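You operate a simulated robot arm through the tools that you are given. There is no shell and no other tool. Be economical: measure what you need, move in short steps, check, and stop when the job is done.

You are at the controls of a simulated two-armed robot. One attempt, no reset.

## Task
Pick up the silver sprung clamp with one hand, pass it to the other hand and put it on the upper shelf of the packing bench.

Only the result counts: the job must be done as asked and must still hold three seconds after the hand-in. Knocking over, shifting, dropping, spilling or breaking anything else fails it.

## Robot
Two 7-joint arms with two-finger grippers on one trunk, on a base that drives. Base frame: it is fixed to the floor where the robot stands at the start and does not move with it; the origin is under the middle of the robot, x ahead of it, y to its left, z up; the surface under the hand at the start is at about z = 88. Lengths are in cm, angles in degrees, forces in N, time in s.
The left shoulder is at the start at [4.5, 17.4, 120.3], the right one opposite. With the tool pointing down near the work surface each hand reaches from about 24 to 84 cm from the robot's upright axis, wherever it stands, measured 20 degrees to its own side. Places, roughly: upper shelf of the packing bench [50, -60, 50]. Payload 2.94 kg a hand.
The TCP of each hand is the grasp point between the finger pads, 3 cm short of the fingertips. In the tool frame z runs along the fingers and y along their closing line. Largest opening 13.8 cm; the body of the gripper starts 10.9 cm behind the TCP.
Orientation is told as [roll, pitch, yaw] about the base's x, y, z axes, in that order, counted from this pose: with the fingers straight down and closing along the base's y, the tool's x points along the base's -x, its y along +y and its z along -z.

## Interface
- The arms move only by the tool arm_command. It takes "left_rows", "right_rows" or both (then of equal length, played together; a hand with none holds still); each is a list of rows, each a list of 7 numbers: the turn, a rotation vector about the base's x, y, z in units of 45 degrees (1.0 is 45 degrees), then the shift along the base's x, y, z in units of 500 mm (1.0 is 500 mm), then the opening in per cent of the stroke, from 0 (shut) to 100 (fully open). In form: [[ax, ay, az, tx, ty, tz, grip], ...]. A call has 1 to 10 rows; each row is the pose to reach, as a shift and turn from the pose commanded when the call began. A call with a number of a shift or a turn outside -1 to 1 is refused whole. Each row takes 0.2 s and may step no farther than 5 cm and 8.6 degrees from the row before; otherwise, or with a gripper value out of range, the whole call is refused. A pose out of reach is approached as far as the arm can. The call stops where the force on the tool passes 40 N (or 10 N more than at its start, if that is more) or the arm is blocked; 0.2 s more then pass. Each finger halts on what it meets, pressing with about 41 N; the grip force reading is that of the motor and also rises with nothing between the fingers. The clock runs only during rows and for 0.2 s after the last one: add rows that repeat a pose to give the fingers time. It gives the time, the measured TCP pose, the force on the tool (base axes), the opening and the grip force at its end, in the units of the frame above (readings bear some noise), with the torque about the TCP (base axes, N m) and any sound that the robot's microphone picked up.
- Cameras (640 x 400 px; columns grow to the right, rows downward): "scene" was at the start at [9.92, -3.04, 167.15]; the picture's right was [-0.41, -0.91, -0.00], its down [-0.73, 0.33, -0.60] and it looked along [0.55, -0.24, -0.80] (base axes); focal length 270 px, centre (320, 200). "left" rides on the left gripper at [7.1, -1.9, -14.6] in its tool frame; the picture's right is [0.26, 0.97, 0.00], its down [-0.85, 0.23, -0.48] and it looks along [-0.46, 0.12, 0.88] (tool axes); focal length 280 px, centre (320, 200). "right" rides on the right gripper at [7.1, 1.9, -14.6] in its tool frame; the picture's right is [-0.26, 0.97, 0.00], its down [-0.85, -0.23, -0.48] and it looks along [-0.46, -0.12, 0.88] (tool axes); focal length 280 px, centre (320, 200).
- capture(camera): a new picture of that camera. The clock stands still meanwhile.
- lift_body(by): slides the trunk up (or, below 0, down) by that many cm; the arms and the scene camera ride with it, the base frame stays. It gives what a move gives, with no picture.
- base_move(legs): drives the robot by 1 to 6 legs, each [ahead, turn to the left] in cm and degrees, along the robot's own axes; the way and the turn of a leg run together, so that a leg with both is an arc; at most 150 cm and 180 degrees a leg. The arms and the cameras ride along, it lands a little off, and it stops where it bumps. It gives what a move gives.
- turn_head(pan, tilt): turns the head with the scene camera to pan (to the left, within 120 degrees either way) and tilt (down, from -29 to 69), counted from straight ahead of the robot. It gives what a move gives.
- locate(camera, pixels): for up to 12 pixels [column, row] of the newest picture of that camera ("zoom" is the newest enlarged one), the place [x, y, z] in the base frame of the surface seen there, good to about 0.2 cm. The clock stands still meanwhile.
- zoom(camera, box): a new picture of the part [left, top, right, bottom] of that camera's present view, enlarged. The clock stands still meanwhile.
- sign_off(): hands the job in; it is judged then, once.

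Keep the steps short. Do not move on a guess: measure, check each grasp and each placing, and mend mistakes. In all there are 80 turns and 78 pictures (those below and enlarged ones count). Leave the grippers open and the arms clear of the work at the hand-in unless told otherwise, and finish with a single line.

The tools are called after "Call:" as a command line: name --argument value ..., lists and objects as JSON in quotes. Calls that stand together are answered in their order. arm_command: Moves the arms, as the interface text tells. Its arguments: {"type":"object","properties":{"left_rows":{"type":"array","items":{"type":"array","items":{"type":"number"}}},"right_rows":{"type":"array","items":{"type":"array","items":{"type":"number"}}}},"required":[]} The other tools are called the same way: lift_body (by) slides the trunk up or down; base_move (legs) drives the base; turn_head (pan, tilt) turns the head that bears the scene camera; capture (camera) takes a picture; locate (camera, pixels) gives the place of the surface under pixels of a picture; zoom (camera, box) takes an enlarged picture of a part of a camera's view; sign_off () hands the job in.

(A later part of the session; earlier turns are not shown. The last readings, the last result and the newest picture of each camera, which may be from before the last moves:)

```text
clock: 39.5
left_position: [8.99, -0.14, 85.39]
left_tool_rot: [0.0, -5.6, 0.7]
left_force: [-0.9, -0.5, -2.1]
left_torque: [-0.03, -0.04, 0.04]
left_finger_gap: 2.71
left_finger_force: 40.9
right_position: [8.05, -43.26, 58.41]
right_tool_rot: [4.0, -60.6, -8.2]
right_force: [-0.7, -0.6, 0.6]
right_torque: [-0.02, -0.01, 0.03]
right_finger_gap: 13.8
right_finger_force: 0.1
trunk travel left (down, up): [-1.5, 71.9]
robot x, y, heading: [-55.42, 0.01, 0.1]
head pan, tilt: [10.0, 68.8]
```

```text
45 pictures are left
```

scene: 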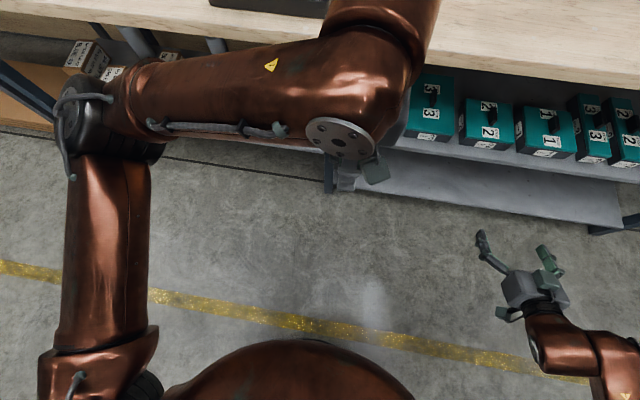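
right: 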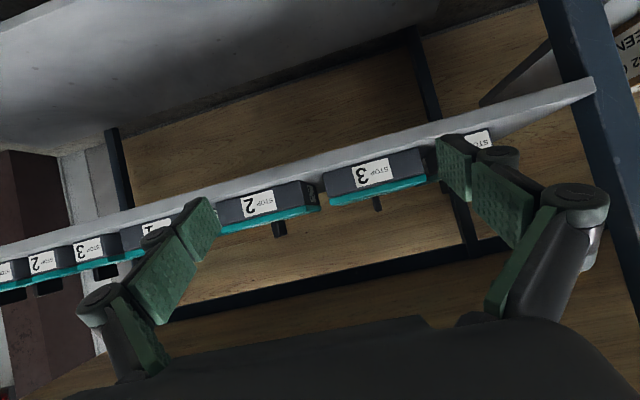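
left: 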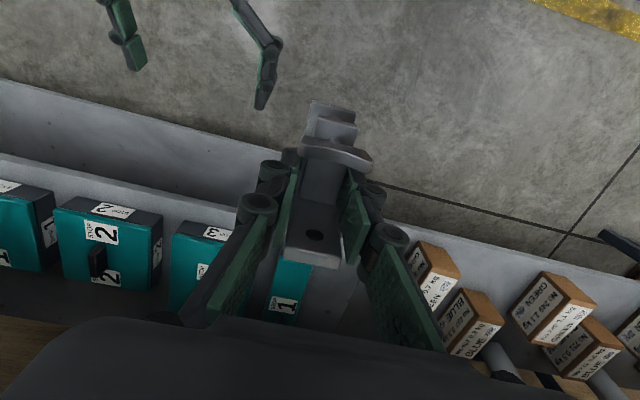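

Free again. New plan: the right hand points forward-left (yaw ≈45°) so the arms don't cross. First I level the left hand and turn the right one in place.

Call:
arm_command --left_rows '[[0, 0.04, 0, 0, 0, 0, 0], [0, 0.08, 0, 0, 0, 0, 0], [0, 0.124, 0, 0, 0, 0, 0], [0, 0.124, 0, 0, 0, 0, 0], [0, 0.124, 0, 0, 0, 0, 0], [0, 0.124, 0, 0, 0, 0, 0]]' --right_rows '[[0, 0, 0.166, 0, 0, 0.04, 100], [0, 0, 0.332, 0, 0, 0.08, 100], [0, 0, 0.498, 0, 0, 0.12, 100], [0, 0, 0.664, 0, 0, 0.16, 100], [0, 0, 0.83, 0, 0, 0.2, 100], [0, 0, 0.996, 0, 0, 0.24, 100]]'

```text
clock: 40.9
left_position: [8.8, -0.08, 85.57]
left_tool_rot: [-0.1, -0.2, 0.7]
left_force: [-0.9, -0.4, -2.7]
left_torque: [-0.06, 0.0, 0.02]
left_finger_gap: 2.74
left_finger_force: 41.4
right_position: [8.98, -43.47, 64.01]
right_tool_rot: [-3.0, -64.1, 18.0]
right_force: [0.0, 0.6, 0.1]
right_torque: [0.0, 0.04, 0.01]
right_finger_gap: 13.8
right_finger_force: 0.1
right hand out of reach, approached as far as the arm can: row 3, 4, 5, 6
trunk travel left (down, up): [-1.5, 71.9]
robot x, y, heading: [-54.97, -0.14, -0.1]
head pan, tilt: [10.0, 68.8]
```

The wrist limits this pose too. A 45° downward pitch suits both the shelf and the arm better, so I'll try pitch −45 with slight yaw at y≈−35, z≈76.

Call:
arm_command --right_rows '[[-0.03, 0.1, 0, -0.01, 0.03, 0.06, 100], [-0.06, 0.2, 0, -0.02, 0.07, 0.12, 100], [-0.1, 0.3, 0, -0.03, 0.11, 0.18, 100], [-0.13, 0.4, 0, -0.04, 0.16, 0.24, 100], [-0.13, 0.4, 0, -0.04, 0.16, 0.24, 100]]'

Call:
turn_head --pan -30 --tilt 65

Call:
capture --camera "scene"

```text
clock: 42.1
left_position: [8.45, -0.18, 85.65]
left_tool_rot: [0.0, -0.3, 0.8]
left_force: [0.8, -0.6, -2.5]
left_torque: [0.0, -0.02, -0.02]
left_finger_gap: 2.72
left_finger_force: 41.3
right_position: [6.78, -35.78, 76.12]
right_tool_rot: [-2.8, -45.4, 17.9]
right_force: [0.3, -0.4, -0.2]
right_torque: [-0.01, -0.02, -0.01]
right_finger_gap: 13.8
right_finger_force: 0.0
trunk travel left (down, up): [-1.5, 71.9]
robot x, y, heading: [-55.47, 0.22, -0.0]
head pan, tilt: [10.0, 68.8]
```

```text
clock: 43.1
left_position: [8.99, 0.0, 85.3]
left_tool_rot: [0.1, -0.1, 0.8]
left_force: [-0.1, 0.1, -1.9]
left_torque: [-0.02, -0.04, 0.01]
left_finger_gap: 2.74
left_finger_force: 41.2
right_position: [7.42, -35.76, 75.88]
right_tool_rot: [-3.1, -45.1, 18.0]
right_force: [-0.1, -0.6, 0.6]
right_torque: [-0.03, -0.03, 0.02]
right_finger_gap: 13.79
right_finger_force: 0.0
trunk travel left (down, up): [-1.5, 71.9]
robot x, y, heading: [-55.35, 0.17, -0.2]
head pan, tilt: [-30.0, 65.0]
```

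```text
44 pictures are left
```

scene: 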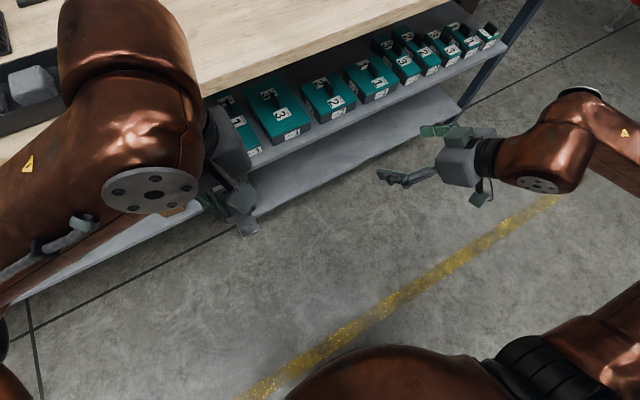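

Reached cleanly. Trying yaw 35°, y −27 at the same height.

Call:
arm_command --right_rows '[[0.02, 0.02, 0.1, 0, 0.04, 0.0, 100], [0.04, 0.04, 0.2, 0, 0.08, 0.0, 100], [0.06, 0.0, 0.3, 0, 0.12, 0.0, 100], [0.06, 0.0, 0.4, 0, 0.16, 0.0, 100], [0.06, 0, 0.4, 0, 0.16, 0, 100]]'

```text
clock: 44.2
left_position: [5.19, 0.51, 87.28]
left_tool_rot: [0.5, -3.3, 1.0]
left_force: [-1.5, 0.6, -3.1]
left_torque: [0.02, -0.08, 0.03]
left_finger_gap: 2.74
left_finger_force: 41.5
right_position: [3.35, -28.87, 73.58]
right_tool_rot: [1.1, -43.7, 30.8]
right_force: [-1.6, 0.4, -1.6]
right_torque: [0.04, -0.16, -0.05]
right_finger_gap: 13.79
right_finger_force: 0.0
trunk travel left (down, up): [-1.5, 71.9]
robot x, y, heading: [-55.52, -0.31, 0.2]
head pan, tilt: [-30.0, 65.0]
stopped in row 5 (right hand): the arm was blocked; the commanded pose is now the measured one
```

Both hands tilted back by the same ~3°. So it isn't the arms touching each other: with the trunk fully down, the right elbow is most likely pressing on the robot's own base. I'll back the right hand off, then raise the trunk for the handover.

Call:
arm_command --right_rows '[[0, 0, -0.05, 0.02, -0.05, 0.02, 100], [0, 0, -0.1, 0.05, -0.1, 0.04, 100], [0, 0, -0.2, 0.08, -0.15, 0.06, 100]]'

Call:
lift_body --by 36

Call:
capture --camera "scene"

```text
clock: 44.6
left_position: [-0.28, 1.02, 89.5]
left_tool_rot: [1.1, -7.3, 0.6]
left_force: [-0.8, 0.8, -4.3]
left_torque: [0.04, -0.06, -0.01]
left_finger_gap: 2.69
left_finger_force: 40.6
right_position: [-1.2, -29.38, 73.22]
right_tool_rot: [0.9, -42.7, 30.2]
right_force: [-0.6, 1.1, -2.0]
right_torque: [0.05, -0.16, -0.01]
right_finger_gap: 13.83
right_finger_force: 0.1
trunk travel left (down, up): [-1.5, 71.9]
robot x, y, heading: [-55.53, -0.19, 0.2]
head pan, tilt: [-30.0, 65.0]
stopped in row 1 (left hand): the arm was blocked; the commanded pose is now the measured one
```

```text
clock: 44.9
left_position: [-6.32, 2.36, 90.08]
left_tool_rot: [1.9, -7.5, 3.4]
left_force: [1.2, -0.9, -1.6]
left_torque: [0.02, 0.1, 0.0]
left_finger_gap: 2.74
left_finger_force: 40.5
right_position: [-6.59, -30.15, 75.33]
right_tool_rot: [2.3, -44.9, 27.6]
right_force: [0.7, 0.7, -0.6]
right_torque: [0.03, 0.03, 0.04]
right_finger_gap: 13.78
right_finger_force: 0.1
trunk travel left (down, up): [-1.6, 71.8]
robot x, y, heading: [-55.31, -0.26, -0.1]
head pan, tilt: [-30.0, 65.0]
stopped: the arm was blocked; the commanded pose is now the measured one
```

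```text
43 pictures are left
```

scene: 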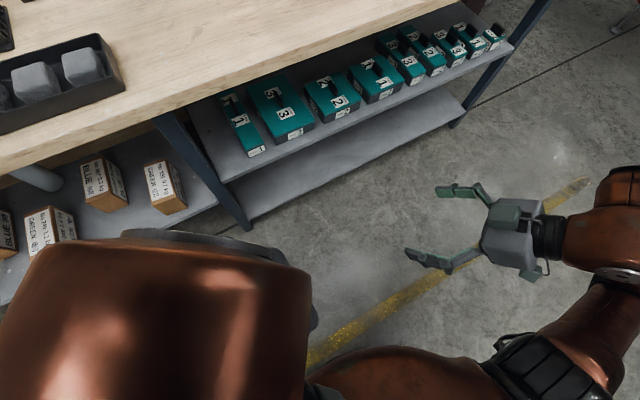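

The left wrist is drifting back near the head. I'll hold both arms briefly and check whether they're steady.

Call:
arm_command --left_rows '[[0, 0, 0, 0.0, 0, 0, 0], [0, 0, 0, 0, 0, 0, 0]]' --right_rows '[[0, 0, 0, 0, 0, 0, 100], [0, 0, 0, 0, 0, 0, 100]]'

Call:
capture --camera "scene"

```text
clock: 45.2
left_position: [-12.25, 3.19, 91.11]
left_tool_rot: [3.5, -11.6, 2.9]
left_force: [-4.0, -1.3, -1.4]
left_torque: [0.08, -0.38, -0.04]
left_finger_gap: 2.73
left_finger_force: 41.3
right_position: [-11.25, -30.86, 78.84]
right_tool_rot: [-1.0, -50.3, 28.8]
right_force: [-0.2, 0.5, -1.5]
right_torque: [0.03, -0.16, -0.09]
right_finger_gap: 13.83
right_finger_force: 0.1
trunk travel left (down, up): [-1.6, 71.8]
robot x, y, heading: [-55.23, 0.01, -0.2]
head pan, tilt: [-30.0, 65.0]
stopped in row 1 (right hand): the arm was blocked; the commanded pose is now the measured one
```

```text
42 pictures are left
```

scene: 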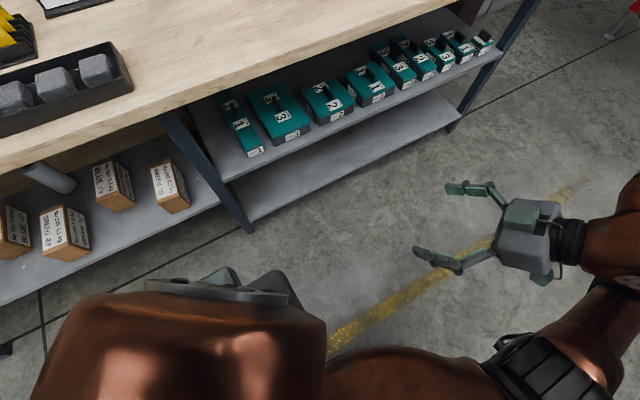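

Same remedy as before, which worked: separate at once, left forward and left, right to the right.

Call:
arm_command --left_rows '[[0, 0, 0, 0.05, 0.04, 0.0, 0], [0, 0, 0, 0.1, 0.08, 0.0, 0], [0, 0, 0, 0.15, 0.12, 0.0, 0], [0, 0, 0, 0.2, 0.16, 0.0, 0], [0, 0, 0, 0.25, 0.2, 0.0, 0], [0, 0, 0, 0.25, 0.2, 0, 0]]' --right_rows '[[0, 0, 0, 0.03, -0.06, 0, 100], [0, 0, 0, 0.06, -0.12, 0, 100], [0, 0, 0, 0.09, -0.18, 0, 100], [0, 0, 0, 0.12, -0.24, 0, 100], [0, 0, 0, 0.15, -0.3, 0, 100], [0, 0, 0, 0.15, -0.3, 0, 100]]'

Call:
turn_head --pan 0 --tilt 69

Call:
capture --camera "scene"

```text
clock: 46.6
left_position: [2.57, 12.33, 91.85]
left_tool_rot: [1.7, -11.7, 2.4]
left_force: [-0.8, -0.1, -1.9]
left_torque: [-0.01, -0.04, 0.0]
left_finger_gap: 2.72
left_finger_force: 41.4
right_position: [-5.11, -35.93, 81.18]
right_tool_rot: [-2.0, -48.4, 30.8]
right_force: [0.1, -0.1, 0.3]
right_torque: [-0.02, 0.02, 0.02]
right_finger_gap: 13.82
right_finger_force: 0.1
right hand out of reach, approached as far as the arm can: row 2, 3, 4, 5, 6
trunk travel left (down, up): [-1.6, 71.8]
robot x, y, heading: [-55.49, 0.01, 0.1]
head pan, tilt: [-30.0, 65.0]
```

```text
clock: 47.6
left_position: [2.46, 12.41, 91.83]
left_tool_rot: [1.8, -11.7, 2.4]
left_force: [0.0, -0.2, -1.9]
left_torque: [0.02, 0.0, 0.0]
left_finger_gap: 2.72
left_finger_force: 40.8
right_position: [-4.99, -35.86, 81.16]
right_tool_rot: [-2.0, -48.3, 30.7]
right_force: [0.2, 0.0, -0.7]
right_torque: [0.01, 0.01, 0.02]
right_finger_gap: 13.78
right_finger_force: 0.0
trunk travel left (down, up): [-1.6, 71.8]
robot x, y, heading: [-55.32, -0.33, -0.0]
head pan, tilt: [0.0, 68.8]
```

```text
41 pictures are left
```

scene: 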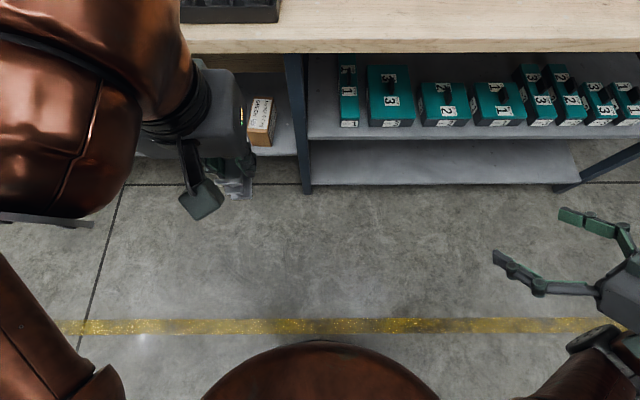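

Stable now. Raising the trunk by 36.

Call:
lift_body --by 36

Call:
capture --camera "scene"

Call:
capture --camera "left"

```text
clock: 51.1
left_position: [2.37, 12.3, 127.8]
left_tool_rot: [1.7, -11.6, 2.4]
left_force: [0.7, 0.6, -2.3]
left_torque: [0.03, -0.01, -0.02]
left_finger_gap: 2.73
left_finger_force: 41.2
right_position: [-19.64, -35.8, 130.61]
right_tool_rot: [-29.0, -65.0, 53.7]
right_force: [0.1, -0.3, 0.7]
right_torque: [-0.02, -0.04, -0.01]
right_finger_gap: 13.81
right_finger_force: 0.1
trunk travel left (down, up): [-37.6, 35.8]
robot x, y, heading: [-55.5, 0.11, 0.0]
head pan, tilt: [0.0, 68.8]
```

```text
40 pictures are left
```

scene: 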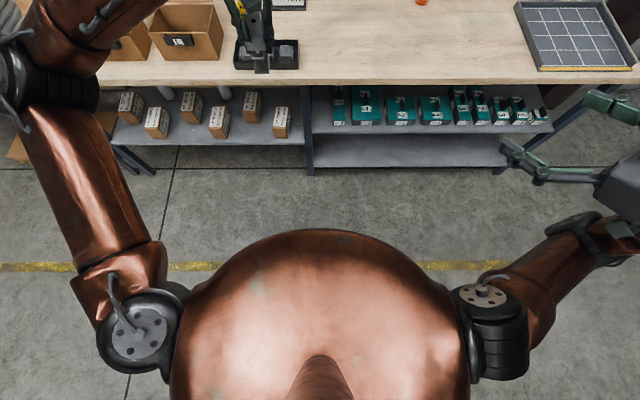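

```text
39 pictures are left
```

left: 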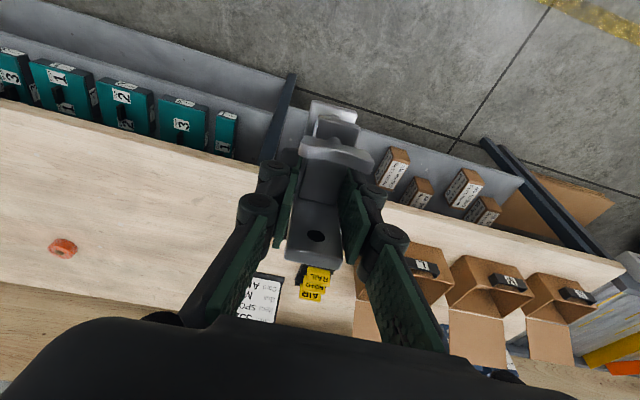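

Now the right arm has come free; its elbow had been jammed against the body. The clamp is still firm in the left hand. I'll bring the right hand to a natural pose: pitch −45, yaw 20, at about (3,−36,112).

Call:
arm_command --right_rows '[[0.005, 0.081, -0.03, 0.065, 0, -0.053, 100], [0.01, 0.162, -0.059, 0.129, 0, -0.106, 100], [0.015, 0.243, -0.088, 0.194, 0, -0.159, 100], [0.02, 0.324, -0.118, 0.258, 0, -0.213, 100], [0.026, 0.405, -0.147, 0.323, 0, -0.266, 100], [0.031, 0.486, -0.177, 0.387, 0, -0.319, 100], [0.036, 0.567, -0.206, 0.452, 0, -0.372, 100]]' --left_rows '[[0, 0.037, 0, 0, 0, 0, 0], [0, 0.074, 0, 0, 0, 0, 0], [0, 0.11, 0, 0, 0, 0, 0], [0, 0.147, 0, 0, 0, 0, 0], [0, 0.184, 0, 0, 0, 0, 0], [-0.02, 0.22, -0.02, 0, 0, 0, 0], [-0.04, 0.258, -0.05, 0, 0, 0, 0]]'

Call:
turn_head --pan -15 --tilt 55

Call:
capture --camera "scene"

```text
clock: 52.7
left_position: [2.58, 12.41, 127.66]
left_tool_rot: [0.2, 0.2, 0.2]
left_force: [0.8, 0.3, -3.1]
left_torque: [0.04, 0.04, 0.02]
left_finger_gap: 2.7
left_finger_force: 41.1
right_position: [3.08, -35.91, 111.93]
right_tool_rot: [0.0, -44.9, 19.9]
right_force: [1.5, 0.6, 0.2]
right_torque: [0.04, 0.0, 0.03]
right_finger_gap: 13.82
right_finger_force: 0.2
right hand out of reach, approached as far as the arm can: row 1, 2, 3, 4
trunk travel left (down, up): [-37.6, 35.8]
robot x, y, heading: [-55.13, 0.08, -0.0]
head pan, tilt: [0.0, 68.8]
```

```text
clock: 53.4
left_position: [2.57, 12.5, 127.98]
left_tool_rot: [0.2, 0.1, 0.4]
left_force: [0.3, 0.1, -2.0]
left_torque: [0.0, 0.03, 0.01]
left_finger_gap: 2.73
left_finger_force: 40.9
right_position: [2.76, -35.81, 112.09]
right_tool_rot: [-0.2, -45.1, 20.1]
right_force: [-0.1, -0.1, 0.2]
right_torque: [0.01, -0.03, 0.04]
right_finger_gap: 13.83
right_finger_force: 0.0
trunk travel left (down, up): [-37.6, 35.8]
robot x, y, heading: [-54.78, 0.07, -0.1]
head pan, tilt: [-15.0, 55.0]
```

```text
38 pictures are left
```

scene: 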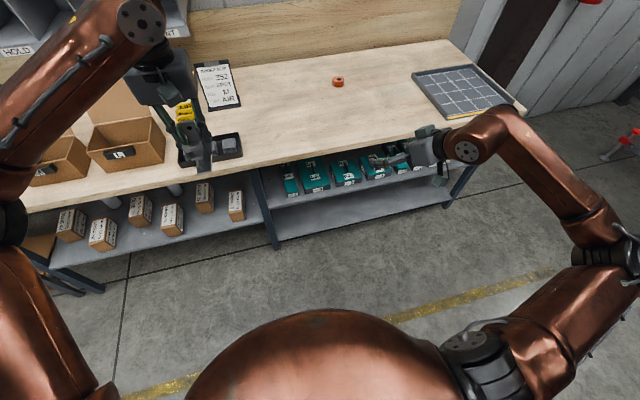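

That pose is clean, elbow well out. Now moving right to y≈−25, x≈5.

Call:
arm_command --right_rows '[[0, 0, 0, 0.01, 0.04, -0.01, 100], [0, 0, 0, 0.02, 0.09, -0.02, 100], [0, 0, 0, 0.03, 0.14, -0.03, 100], [0, 0, 0, 0.04, 0.18, -0.04, 100], [0, 0, 0, 0.045, 0.22, -0.04, 100]]'

Call:
arm_command --left_rows '[[0, 0, 0.07, 0.01, -0.07, 0.0, 0], [0, 0, 0.14, 0.03, -0.14, 0.0, 0], [0, 0, 0.2, 0.05, -0.21, 0.0, 0], [0, 0, 0.27, 0.08, -0.28, 0.0, 0], [0, 0, 0.35, 0.1, -0.35, 0, 0], [0, 0, 0.44, 0.12, -0.42, 0, 0]]'

Call:
capture --camera "scene"

```text
clock: 54.6
left_position: [2.47, 12.39, 127.88]
left_tool_rot: [0.2, 0.0, 0.3]
left_force: [0.2, -0.5, -3.4]
left_torque: [0.02, 0.0, 0.03]
left_finger_gap: 2.71
left_finger_force: 40.9
right_position: [5.17, -24.72, 110.03]
right_tool_rot: [-0.1, -45.0, 20.0]
right_force: [0.0, 0.1, -0.4]
right_torque: [-0.04, 0.02, -0.03]
right_finger_gap: 13.79
right_finger_force: 0.1
trunk travel left (down, up): [-37.6, 35.8]
robot x, y, heading: [-54.9, -0.03, -0.0]
head pan, tilt: [-15.0, 55.0]
```

```text
clock: 56.0
left_position: [8.34, -9.3, 127.59]
left_tool_rot: [0.5, -0.1, 20.1]
left_force: [-0.2, 0.2, -2.6]
left_torque: [0.04, -0.01, 0.0]
left_finger_gap: 2.76
left_finger_force: 40.5
right_position: [5.25, -25.07, 110.11]
right_tool_rot: [0.3, -45.2, 19.8]
right_force: [0.5, -0.8, 0.2]
right_torque: [0.06, -0.03, 0.02]
right_finger_gap: 13.82
right_finger_force: 0.1
trunk travel left (down, up): [-37.6, 35.8]
robot x, y, heading: [-55.38, -0.3, 0.0]
head pan, tilt: [-15.0, 55.0]
```

```text
37 pictures are left
```

scene: 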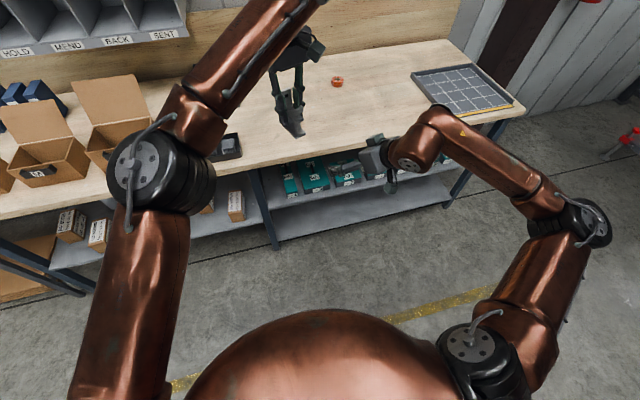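

All free. Moving left above the meeting point, then down to 4 cm above it, and looking.

Call:
arm_command --left_rows '[[0, 0, 0, 0.007, -0.09, 0.0, 0], [0, 0, 0, 0.014, -0.18, 0.0, 0], [0, 0, 0, 0.02, -0.284, 0.0, 0], [0, 0, 0, 0.02, -0.284, -0.08, 0], [0, 0, 0, 0.02, -0.284, -0.16, 0], [0, 0, 0, 0.02, -0.284, -0.24, 0], [0, 0, 0, 0.02, -0.284, -0.28, 0]]'

Call:
turn_head --pan -25 --tilt 50

Call:
capture --camera "scene"

Call:
capture --camera "right"

Call:
capture --camera "left"

```text
refused: row 3 steps farther than a row can; nothing moved
```

```text
clock: 56.8
left_position: [8.48, -8.89, 127.79]
left_tool_rot: [0.2, 0.0, 20.1]
left_force: [0.6, -0.2, -1.5]
left_torque: [-0.07, 0.02, 0.0]
left_finger_gap: 2.7
left_finger_force: 41.3
right_position: [5.09, -24.7, 110.07]
right_tool_rot: [-0.2, -45.0, 20.1]
right_force: [-0.2, -1.0, -0.3]
right_torque: [0.0, 0.01, 0.01]
right_finger_gap: 13.8
right_finger_force: 0.1
trunk travel left (down, up): [-37.6, 35.8]
robot x, y, heading: [-55.28, -0.37, 0.1]
head pan, tilt: [-25.0, 50.0]
```

```text
36 pictures are left
```

scene: 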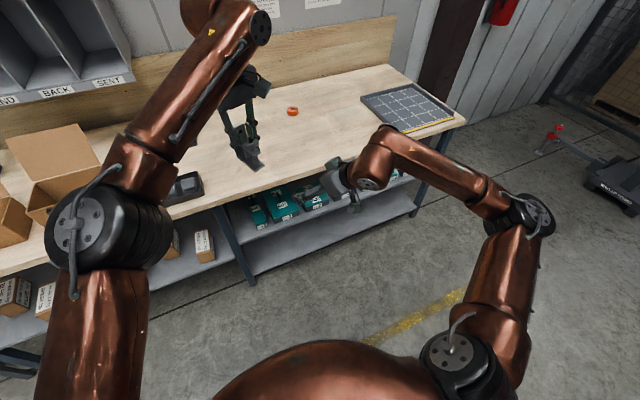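

```text
35 pictures are left
```

right: 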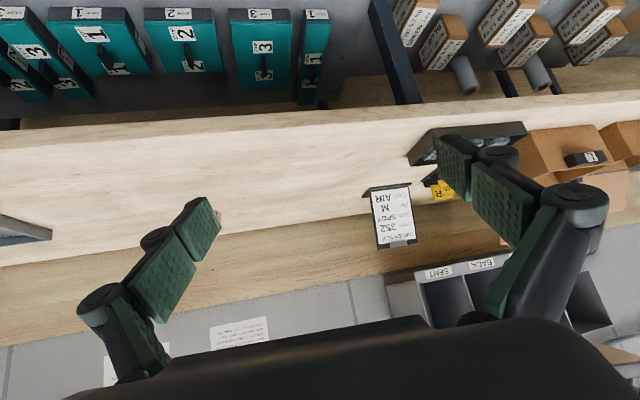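

```text
34 pictures are left
```

left: 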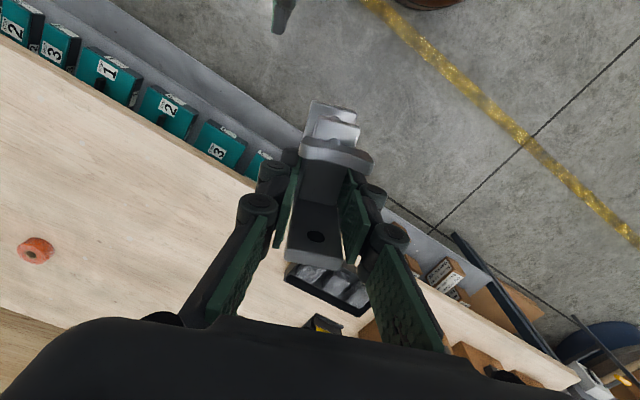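

A row was 5.2 cm; resending with shorter steps.

Call:
arm_command --left_rows '[[0, 0, 0, 0.005, -0.07, 0.0, 0], [0, 0, 0, 0.01, -0.14, 0.0, 0], [0, 0, 0, 0.015, -0.21, 0.0, 0], [0, 0, 0, 0.018, -0.286, 0.0, 0], [0, 0, 0, 0.018, -0.286, -0.08, 0], [0, 0, 0, 0.018, -0.286, -0.16, 0], [0, 0, 0, 0.018, -0.286, -0.24, 0], [0, 0, 0, 0.018, -0.286, -0.28, 0], [0, 0, 0, 0.018, -0.286, -0.28, 0]]'

Call:
capture --camera "scene"

Call:
capture --camera "right"

Call:
capture --camera "left"

```text
clock: 58.8
left_position: [7.42, -20.09, 115.64]
left_tool_rot: [0.1, 0.1, 20.1]
left_force: [-0.1, 0.3, -2.3]
left_torque: [0.01, -0.05, 0.03]
left_finger_gap: 2.73
left_finger_force: 40.6
left hand out of reach, approached as far as the arm can: row 1, 2, 3, 4, 5, 6, 7, 8, 9
right_position: [5.14, -24.54, 110.09]
right_tool_rot: [-0.2, -45.1, 20.1]
right_force: [-0.5, 0.9, 0.1]
right_torque: [-0.05, -0.02, -0.04]
right_finger_gap: 13.79
right_finger_force: 0.0
trunk travel left (down, up): [-37.6, 35.8]
robot x, y, heading: [-55.52, -0.03, -0.1]
head pan, tilt: [-25.0, 50.0]
```

```text
33 pictures are left
```

scene: 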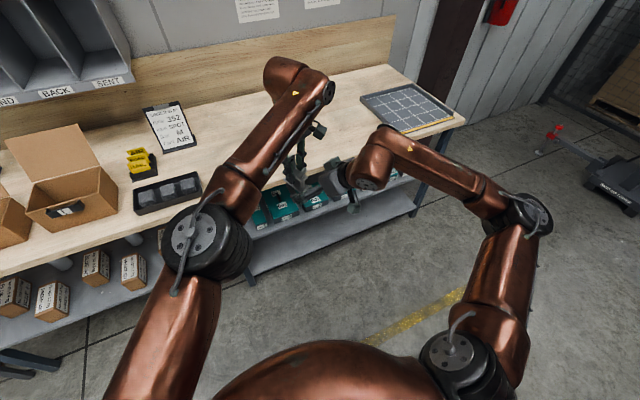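

```text
32 pictures are left
```

right: 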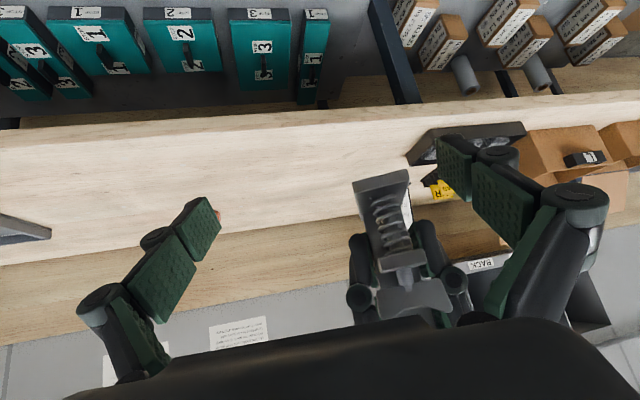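

```text
31 pictures are left
```

left: 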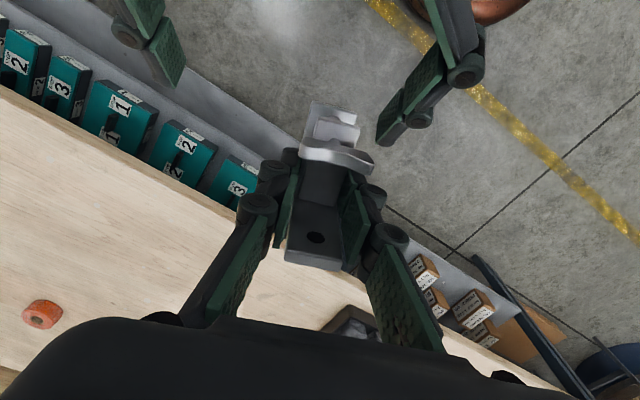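

The left hand is at its reach limit here but steady. I'll bring the right hand to it instead: lateral first, then up 6 cm.

Call:
arm_command --right_rows '[[0, 0, 0, -0.02, 0.032, 0, 100], [0, 0, 0, -0.038, 0.064, 0.0, 100], [0, 0, 0, -0.038, 0.064, 0.06, 100], [0, 0, 0, -0.038, 0.064, 0.12, 100], [0, 0, 0, -0.038, 0.064, 0.12, 100]]'

Call:
capture --camera "right"

Call:
capture --camera "left"

```text
clock: 60.0
left_position: [7.28, -20.28, 115.44]
left_tool_rot: [0.1, 0.0, 20.1]
left_force: [-0.1, 0.4, -2.1]
left_torque: [0.01, 0.0, 0.0]
left_finger_gap: 2.73
left_finger_force: 41.1
right_position: [3.43, -21.7, 116.0]
right_tool_rot: [0.0, -45.0, 19.9]
right_force: [0.8, -0.9, -0.3]
right_torque: [-0.02, 0.01, 0.01]
right_finger_gap: 13.82
right_finger_force: 0.1
trunk travel left (down, up): [-37.6, 35.8]
robot x, y, heading: [-54.84, 0.34, 0.1]
head pan, tilt: [-25.0, 50.0]
```

```text
30 pictures are left
```

right: 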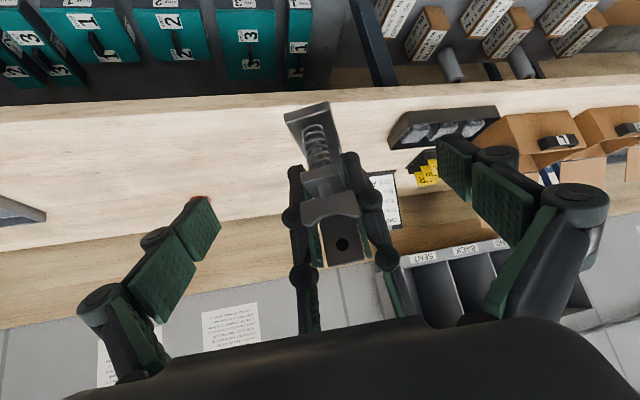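

```text
29 pictures are left
```

left: 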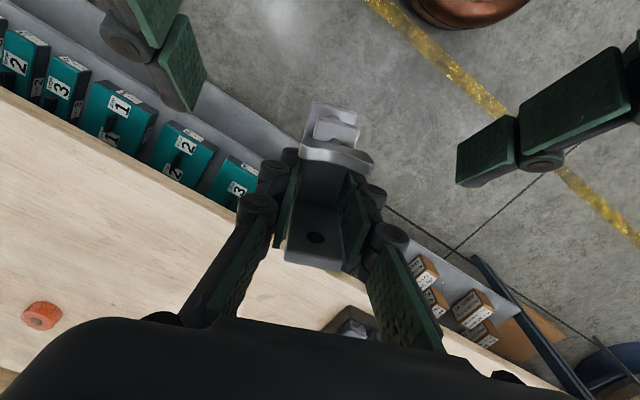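

Measuring clamp features and finger pads from the right camera.

Call:
locate --camera "right" --pixels '[[288, 116], [330, 106], [308, 185], [335, 178], [306, 215], [357, 207], [300, 205], [325, 185], [300, 175], [360, 180], [208, 228], [455, 165]]'

Call:
zoom --camera "right" --box '[265, 90, 405, 290]'

```text
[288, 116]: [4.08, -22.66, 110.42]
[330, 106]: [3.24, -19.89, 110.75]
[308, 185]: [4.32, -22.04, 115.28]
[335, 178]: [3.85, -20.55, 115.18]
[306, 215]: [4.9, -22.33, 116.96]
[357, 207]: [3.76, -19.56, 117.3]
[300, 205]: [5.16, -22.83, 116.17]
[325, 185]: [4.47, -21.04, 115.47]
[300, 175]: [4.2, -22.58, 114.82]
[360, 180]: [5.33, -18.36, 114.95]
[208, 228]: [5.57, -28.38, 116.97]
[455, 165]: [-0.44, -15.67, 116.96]
```

```text
2.00 times, centred on (335, 190) of right
```

zoom: 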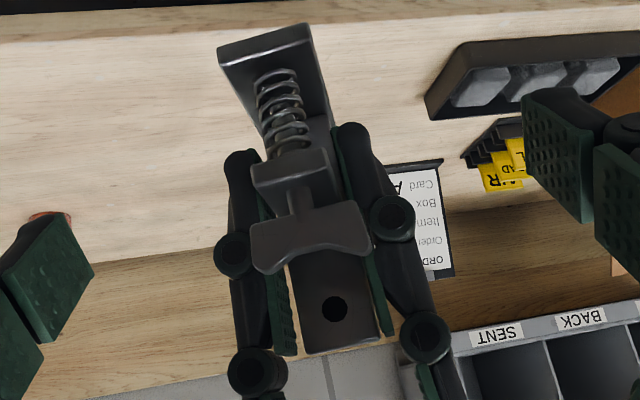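

Alignment is close: right TCP is 0.3 off laterally and its tips would just touch the left fingers. I'll correct by (−0.3,+0.2) and close.

Call:
arm_command --right_rows '[[0, 0, 0, -0.006, 0.004, 0, 100], [0, 0, 0, -0.006, 0.004, 0, 60], [0, 0, 0, -0.006, 0.004, 0, 30], [0, 0, 0, -0.006, 0.004, 0, 0], [0, 0, 0, -0.006, 0.004, 0, 0], [0, 0, 0, -0.006, 0.004, 0, 0], [0, 0, 0, -0.006, 0.004, 0, 0], [0, 0, 0, -0.006, 0.004, 0, 0], [0, 0, 0, -0.006, 0.004, 0, 0]]'

Call:
zoom --camera "right" --box '[220, 80, 440, 300]'

Call:
capture --camera "left"

```text
clock: 62.0
left_position: [7.34, -20.13, 115.53]
left_tool_rot: [0.3, 0.0, 20.1]
left_force: [-6.6, 8.9, -1.4]
left_torque: [0.08, 0.04, -0.22]
left_finger_gap: 2.72
left_finger_force: 40.8
right_position: [3.06, -21.73, 115.91]
right_tool_rot: [-0.1, -44.9, 19.9]
right_force: [6.3, -10.0, 0.5]
right_torque: [-0.12, -0.02, -0.27]
right_finger_gap: 3.35
right_finger_force: 40.6
trunk travel left (down, up): [-37.6, 35.8]
robot x, y, heading: [-54.76, 0.06, 0.2]
head pan, tilt: [-25.0, 50.0]
```

```text
1.82 times, centred on (330, 190) of right
```

zoom: 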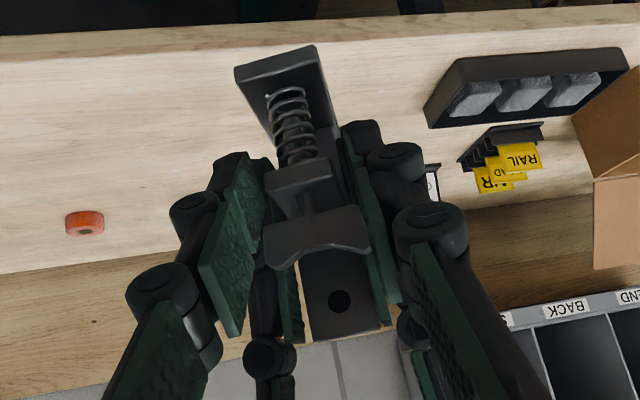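

```text
26 pictures are left
```

left: 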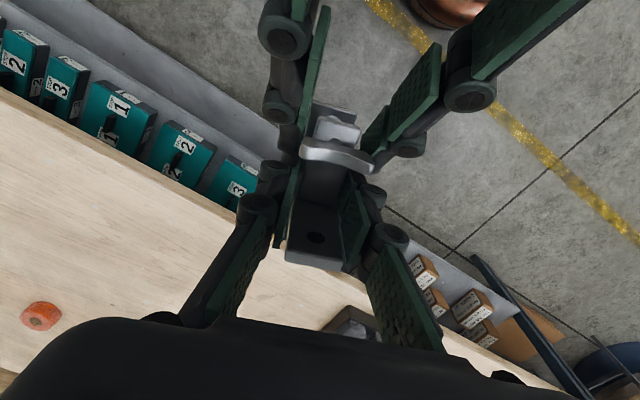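

The gap reads 3.35 with lateral force, so one finger may be on the wing or a left finger. Measuring before releasing.

Call:
zoom --camera "left" --box '[250, 40, 450, 240]'

Call:
locate --camera "left" --pixels '[[380, 140], [372, 190], [305, 125], [287, 140], [410, 100], [405, 148], [318, 60], [283, 105], [369, 163], [302, 150], [270, 175], [292, 155]]'

```text
2.00 times, centred on (350, 140) of left
```

zoom: 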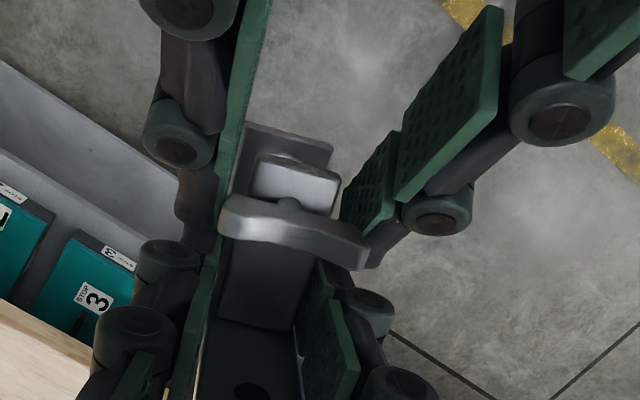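

```text
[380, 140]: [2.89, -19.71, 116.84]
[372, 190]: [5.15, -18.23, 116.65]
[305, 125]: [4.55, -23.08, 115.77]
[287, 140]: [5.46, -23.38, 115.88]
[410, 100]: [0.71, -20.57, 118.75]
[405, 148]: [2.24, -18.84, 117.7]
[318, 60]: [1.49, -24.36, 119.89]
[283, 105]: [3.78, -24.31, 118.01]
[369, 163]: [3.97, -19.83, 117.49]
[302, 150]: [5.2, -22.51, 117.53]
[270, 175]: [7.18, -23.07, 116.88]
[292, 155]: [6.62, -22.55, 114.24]
```

The right fingers' top edge catches the underside corner of the wing. I'll open partly, flatten to pitch −60, lower 0.5, and re-close on the arm plate below the wing.

Call:
arm_command --right_rows '[[0, 0, 0, 0, 0, 0, 45], [0, 0, 0, 0, 0, 0, 45], [0, 0, 0, 0, 0, 0, 45], [0.04, -0.11, 0, -0.004, -0.002, -0.004, 45], [0.08, -0.21, 0, -0.002, -0.003, -0.008, 45], [0.114, -0.313, 0, -0.0006, -0.0034, -0.01, 45], [0.114, -0.313, 0, -0.0006, -0.0034, -0.01, 45], [0.114, -0.313, 0, -0.0006, -0.0034, -0.01, 45]]'

Call:
zoom --camera "right" --box '[220, 80, 440, 300]'

```text
clock: 63.8
left_position: [7.28, -20.19, 115.39]
left_tool_rot: [0.2, 0.0, 20.1]
left_force: [0.8, -0.1, -2.1]
left_torque: [0.01, -0.02, 0.0]
left_finger_gap: 2.73
left_finger_force: 40.8
right_position: [2.96, -21.7, 115.43]
right_tool_rot: [0.1, -60.1, 19.8]
right_force: [-0.9, 0.0, 0.0]
right_torque: [-0.01, -0.02, 0.0]
right_finger_gap: 6.21
right_finger_force: 0.0
trunk travel left (down, up): [-37.6, 35.8]
robot x, y, heading: [-55.21, -0.07, 0.2]
head pan, tilt: [-25.0, 50.0]
```

```text
1.82 times, centred on (330, 190) of right
```

zoom: 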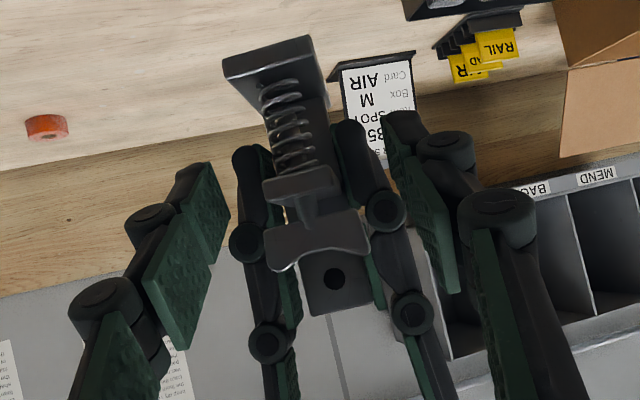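

Reachable and near centred. Small shift of −0.15 and close.

Call:
arm_command --right_rows '[[0, 0, 0, 0.001, -0.003, 0, 45], [0, 0, 0, 0.001, -0.003, 0, 20], [0, 0, 0, 0.001, -0.003, 0, 0], [0, 0, 0, 0.001, -0.003, 0, 0], [0, 0, 0, 0.001, -0.003, 0, 0], [0, 0, 0, 0.001, -0.003, 0, 0], [0, 0, 0, 0.001, -0.003, 0, 0]]'

Call:
zoom --camera "right" --box '[220, 80, 440, 300]'

Call:
zoom --camera "left" --box '[250, 40, 450, 240]'

```text
clock: 65.4
left_position: [7.25, -20.19, 115.5]
left_tool_rot: [0.3, -0.2, 20.2]
left_force: [6.9, -2.6, 2.1]
left_torque: [0.01, -0.22, -0.05]
left_finger_gap: 2.72
left_finger_force: 40.4
right_position: [2.91, -21.69, 115.41]
right_tool_rot: [0.1, -59.8, 19.9]
right_force: [-7.0, 2.7, -2.0]
right_torque: [-0.08, 0.41, 0.28]
right_finger_gap: 2.34
right_finger_force: 41.3
trunk travel left (down, up): [-37.6, 35.8]
robot x, y, heading: [-55.37, -0.12, -0.0]
head pan, tilt: [-25.0, 50.0]
```

```text
1.82 times, centred on (330, 190) of right
```

zoom: 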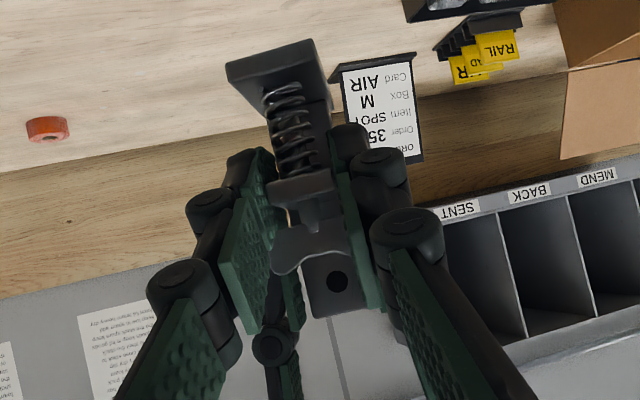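

```text
2.00 times, centred on (350, 140) of left
```

zoom: 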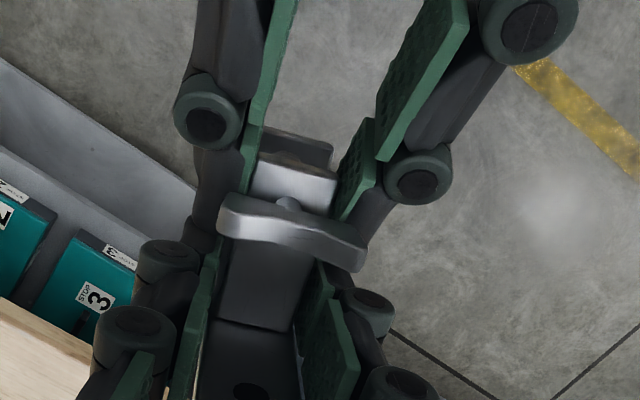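

Right now grips the arm plate firmly (gap 2.34, 41 N). Next I open the left hand gently and hold.

Call:
arm_command --left_rows '[[0, 0, 0, 0, 0, 0, 25], [0, 0, 0, 0, 0, 0, 30], [0, 0, 0, 0, 0, 0, 35], [0, 0, 0, 0, 0, 0, 40], [0, 0, 0, 0, 0, 0, 40]]'

Call:
zoom --camera "right" --box '[220, 80, 440, 300]'

```text
clock: 66.6
left_position: [7.28, -20.23, 115.42]
left_tool_rot: [0.1, -0.1, 20.1]
left_force: [0.3, 0.1, 0.5]
left_torque: [0.02, 0.02, 0.03]
left_finger_gap: 5.5
left_finger_force: 0.1
right_position: [2.98, -21.84, 115.56]
right_tool_rot: [0.0, -60.0, 19.9]
right_force: [-0.6, -0.1, -0.6]
right_torque: [-0.03, 0.12, 0.02]
right_finger_gap: 2.36
right_finger_force: 40.8
trunk travel left (down, up): [-37.6, 35.8]
robot x, y, heading: [-55.44, -0.11, 0.1]
head pan, tilt: [-25.0, 50.0]
```

```text
1.82 times, centred on (330, 190) of right
```

zoom: 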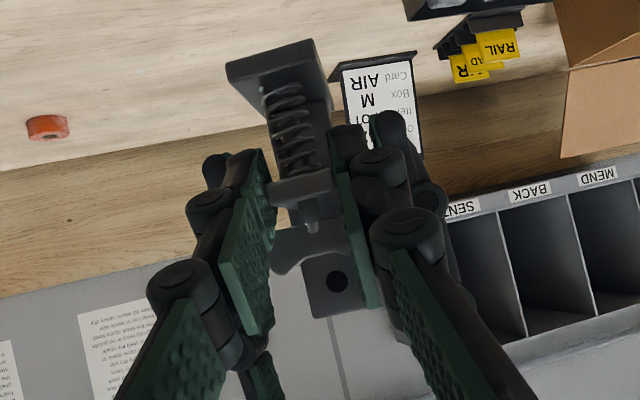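

The clamp stays put in the right hand. Raising the left hand straight up and then away left.

Call:
arm_command --left_rows '[[0, 0, 0, 0, 0, 0.06, 40], [0, 0, 0, 0, 0, 0.13, 40], [0, 0, 0, 0, 0, 0.2, 40], [0, 0, 0, 0, 0, 0.27, 45], [0, 0, -0.1, -0.02, 0.08, 0.28, 60], [0, 0, -0.2, -0.04, 0.17, 0.28, 80], [0, 0, -0.3, -0.06, 0.26, 0.28, 100], [0, 0, -0.4, -0.08, 0.35, 0.28, 100], [0, 0, -0.44, -0.1, 0.44, 0.28, 100], [0, 0, -0.44, -0.12, 0.53, 0.28, 100]]'

Call:
capture --camera "scene"

Call:
capture --camera "right"

```text
clock: 68.8
left_position: [1.37, 6.45, 129.4]
left_tool_rot: [0.2, 0.1, 0.2]
left_force: [-0.7, 0.5, 0.5]
left_torque: [-0.01, 0.0, 0.0]
left_finger_gap: 13.8
left_finger_force: 0.1
left hand out of reach, approached as far as the arm can: row 1, 2, 3, 4, 5
right_position: [3.17, -21.52, 115.46]
right_tool_rot: [-0.1, -60.1, 20.0]
right_force: [-0.2, -1.3, -2.0]
right_torque: [-0.09, 0.07, -0.02]
right_finger_gap: 2.35
right_finger_force: 40.9
trunk travel left (down, up): [-37.6, 35.8]
robot x, y, heading: [-55.21, 0.17, -0.1]
head pan, tilt: [-25.0, 50.0]
```

```text
20 pictures are left
```

scene: 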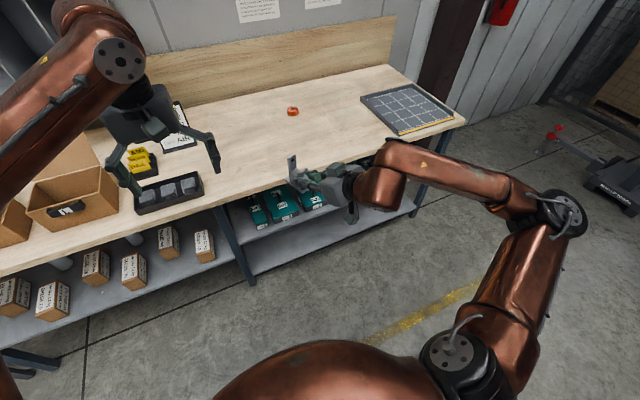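

```text
19 pictures are left
```

right: 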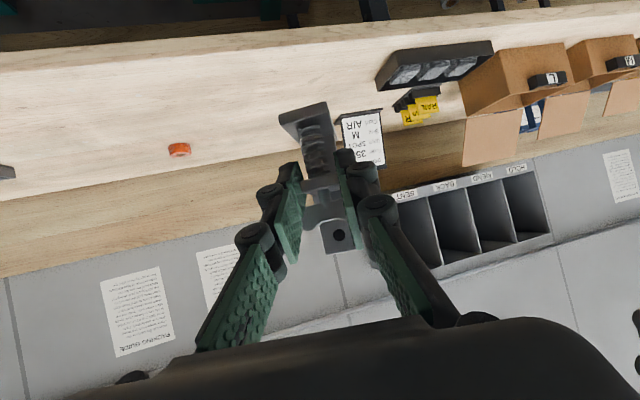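

The pass is done; the clamp is solely in the right hand. For placing, I'll turn the robot 25° left (in free space), then set the right hand to point along base +x.

Call:
base_move --legs '[[0, 25]]'

```text
clock: 70.4
left_position: [-6.46, 29.67, 129.36]
left_tool_rot: [0.2, 0.0, 25.3]
left_force: [0.6, -0.3, 0.4]
left_torque: [-0.02, -0.05, -0.04]
left_finger_gap: 13.81
left_finger_force: 0.1
right_position: [6.77, 4.81, 115.3]
right_tool_rot: [0.1, -60.0, 44.9]
right_force: [-0.2, 0.2, -1.9]
right_torque: [-0.06, 0.03, -0.03]
right_finger_gap: 2.33
right_finger_force: 40.7
trunk travel left (down, up): [-37.6, 35.8]
robot x, y, heading: [-55.32, 0.13, 25.0]
head pan, tilt: [-25.0, 50.0]
```

Now yaw the right hand −45° and move to about (8,−10.5,100). The left moves further left.

Call:
arm_command --right_rows '[[0, 0, -0.14, 0.003, -0.044, -0.044, 0], [0, 0, -0.28, 0.007, -0.087, -0.087, 0], [0, 0, -0.42, 0.01, -0.131, -0.131, 0], [0, 0, -0.56, 0.014, -0.175, -0.175, 0], [0, 0, -0.7, 0.017, -0.219, -0.219, 0], [0, 0, -0.85, 0.02, -0.262, -0.262, 0], [0, 0, -1.0, 0.024, -0.306, -0.306, 0]]' --left_rows '[[0, 0, 0, -0.014, 0.03, 0, 100], [0, 0, 0, -0.03, 0.06, 0, 100], [0, 0, 0, -0.043, 0.09, 0, 100], [0, 0, 0, -0.057, 0.12, 0, 100], [0, 0, 0, -0.07, 0.15, 0, 100], [0, 0, 0, -0.085, 0.18, 0, 100], [0, 0, 0, -0.1, 0.21, 0, 100]]'

Call:
turn_head --pan -30 --tilt 55

Call:
capture --camera "scene"

```text
clock: 72.0
left_position: [-11.43, 40.3, 129.41]
left_tool_rot: [0.2, 0.0, 25.2]
left_force: [0.2, 0.3, -0.9]
left_torque: [-0.03, 0.02, -0.01]
left_finger_gap: 13.77
left_finger_force: 0.1
right_position: [8.1, -10.47, 100.19]
right_tool_rot: [0.0, -60.0, -0.2]
right_force: [-1.0, -0.3, -1.8]
right_torque: [-0.03, 0.1, 0.04]
right_finger_gap: 2.35
right_finger_force: 40.9
trunk travel left (down, up): [-37.6, 35.8]
robot x, y, heading: [-55.14, -0.16, 24.8]
head pan, tilt: [-25.0, 50.0]
```

```text
clock: 72.7
left_position: [-11.46, 40.07, 129.4]
left_tool_rot: [0.3, 0.1, 25.2]
left_force: [0.5, 0.0, -0.2]
left_torque: [-0.04, -0.02, 0.01]
left_finger_gap: 13.78
left_finger_force: 0.1
right_position: [8.11, -10.53, 100.22]
right_tool_rot: [0.1, -60.0, 0.0]
right_force: [-0.1, -0.4, -2.6]
right_torque: [-0.06, 0.12, 0.0]
right_finger_gap: 2.35
right_finger_force: 41.2
trunk travel left (down, up): [-37.6, 35.8]
robot x, y, heading: [-55.3, 0.23, 24.9]
head pan, tilt: [-30.0, 55.0]
```

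```text
18 pictures are left
```

scene: 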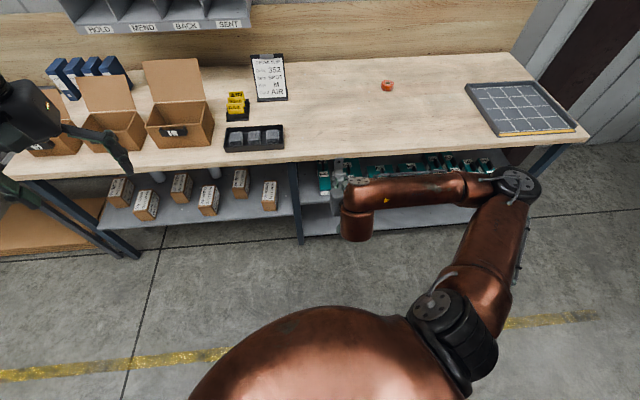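

A clean pose with the elbow well out. Lowering the trunk 36.

Call:
lift_body --by -36

Call:
capture --camera "scene"

```text
clock: 76.2
left_position: [-10.95, 40.37, 93.25]
left_tool_rot: [0.2, 0.2, 25.2]
left_force: [0.5, -0.9, -0.3]
left_torque: [-0.02, -0.02, -0.01]
left_finger_gap: 13.82
left_finger_force: 0.0
right_position: [9.95, -9.55, 47.95]
right_tool_rot: [-11.5, -40.2, 8.8]
right_force: [0.8, -0.1, -1.9]
right_torque: [0.02, 0.07, 0.01]
right_finger_gap: 2.35
right_finger_force: 41.2
trunk travel left (down, up): [-1.6, 71.8]
robot x, y, heading: [-55.3, -0.05, 24.9]
head pan, tilt: [-30.0, 55.0]
```

```text
17 pictures are left
```

scene: 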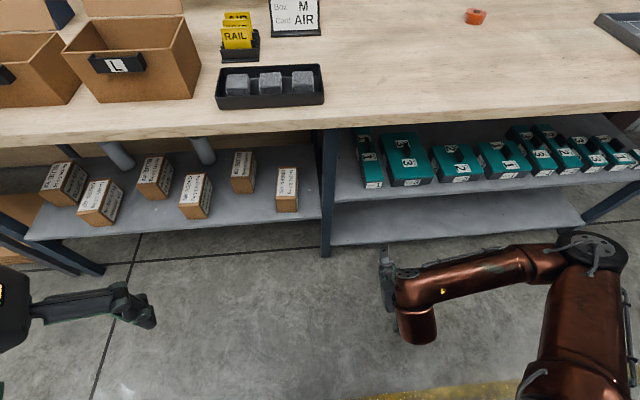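

The right hand was pushed off (pitch −40, z 48); its upper arm meets the body when the trunk is that low. I'll raise the trunk 12 and see if it recovers.

Call:
lift_body --by 12

```text
clock: 77.7
left_position: [-10.51, 40.5, 105.01]
left_tool_rot: [0.1, 0.7, 25.3]
left_force: [0.1, 0.2, -0.5]
left_torque: [0.01, 0.03, 0.04]
left_finger_gap: 13.77
left_finger_force: 0.0
right_position: [10.14, -9.4, 59.65]
right_tool_rot: [-11.6, -39.9, 8.7]
right_force: [0.7, 0.7, -1.7]
right_torque: [0.0, 0.1, -0.02]
right_finger_gap: 2.35
right_finger_force: 40.9
trunk travel left (down, up): [-13.6, 59.8]
robot x, y, heading: [-55.26, 0.46, 25.0]
head pan, tilt: [-30.0, 55.0]
```

It stays offset, as the joints took a new rest. I'll now command it back to pitch −60, yaw 0 at z≈64 with this trunk height.

Call:
arm_command --right_rows '[[0.05, -0.108, 0.002, -0.01, -0.005, 0.022, 0], [0.1, -0.216, 0.004, -0.02, -0.011, 0.044, 0], [0.15, -0.323, 0.005, -0.03, -0.016, 0.066, 0], [0.2, -0.431, 0.007, -0.042, -0.022, 0.088, 0], [0.2, -0.431, 0.007, -0.042, -0.022, 0.088, 0]]'

Call:
turn_head --pan -45 --tilt 69

Call:
capture --camera "scene"

```text
clock: 78.9
left_position: [-11.52, 40.14, 105.52]
left_tool_rot: [0.2, -0.2, 25.2]
left_force: [1.3, 0.4, 0.5]
left_torque: [0.03, 0.05, -0.01]
left_finger_gap: 13.83
left_finger_force: 0.2
right_position: [8.59, -10.3, 62.29]
right_tool_rot: [-6.9, -50.8, 5.6]
right_force: [0.3, 0.4, -2.5]
right_torque: [-0.01, 0.12, 0.03]
right_finger_gap: 2.33
right_finger_force: 40.9
right hand out of reach, approached as far as the arm can: row 3, 4, 5
trunk travel left (down, up): [-13.6, 59.8]
robot x, y, heading: [-54.86, 0.26, 25.1]
head pan, tilt: [-30.0, 55.0]
```

```text
clock: 79.7
left_position: [-11.34, 40.09, 105.2]
left_tool_rot: [0.1, -0.1, 25.2]
left_force: [-0.3, -0.4, 0.9]
left_torque: [0.0, -0.02, -0.04]
left_finger_gap: 13.79
left_finger_force: 0.1
right_position: [8.68, -10.28, 62.22]
right_tool_rot: [-6.9, -50.6, 5.7]
right_force: [-0.6, 0.7, -2.8]
right_torque: [-0.05, 0.11, 0.0]
right_finger_gap: 2.34
right_finger_force: 41.2
trunk travel left (down, up): [-13.6, 59.8]
robot x, y, heading: [-55.05, -0.25, 25.0]
head pan, tilt: [-45.0, 68.8]
```

```text
16 pictures are left
```

scene: 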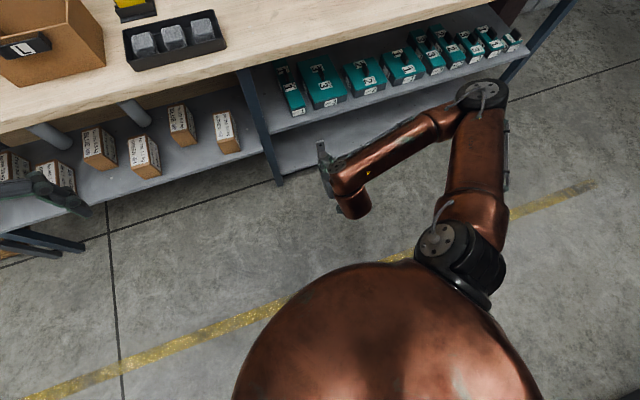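

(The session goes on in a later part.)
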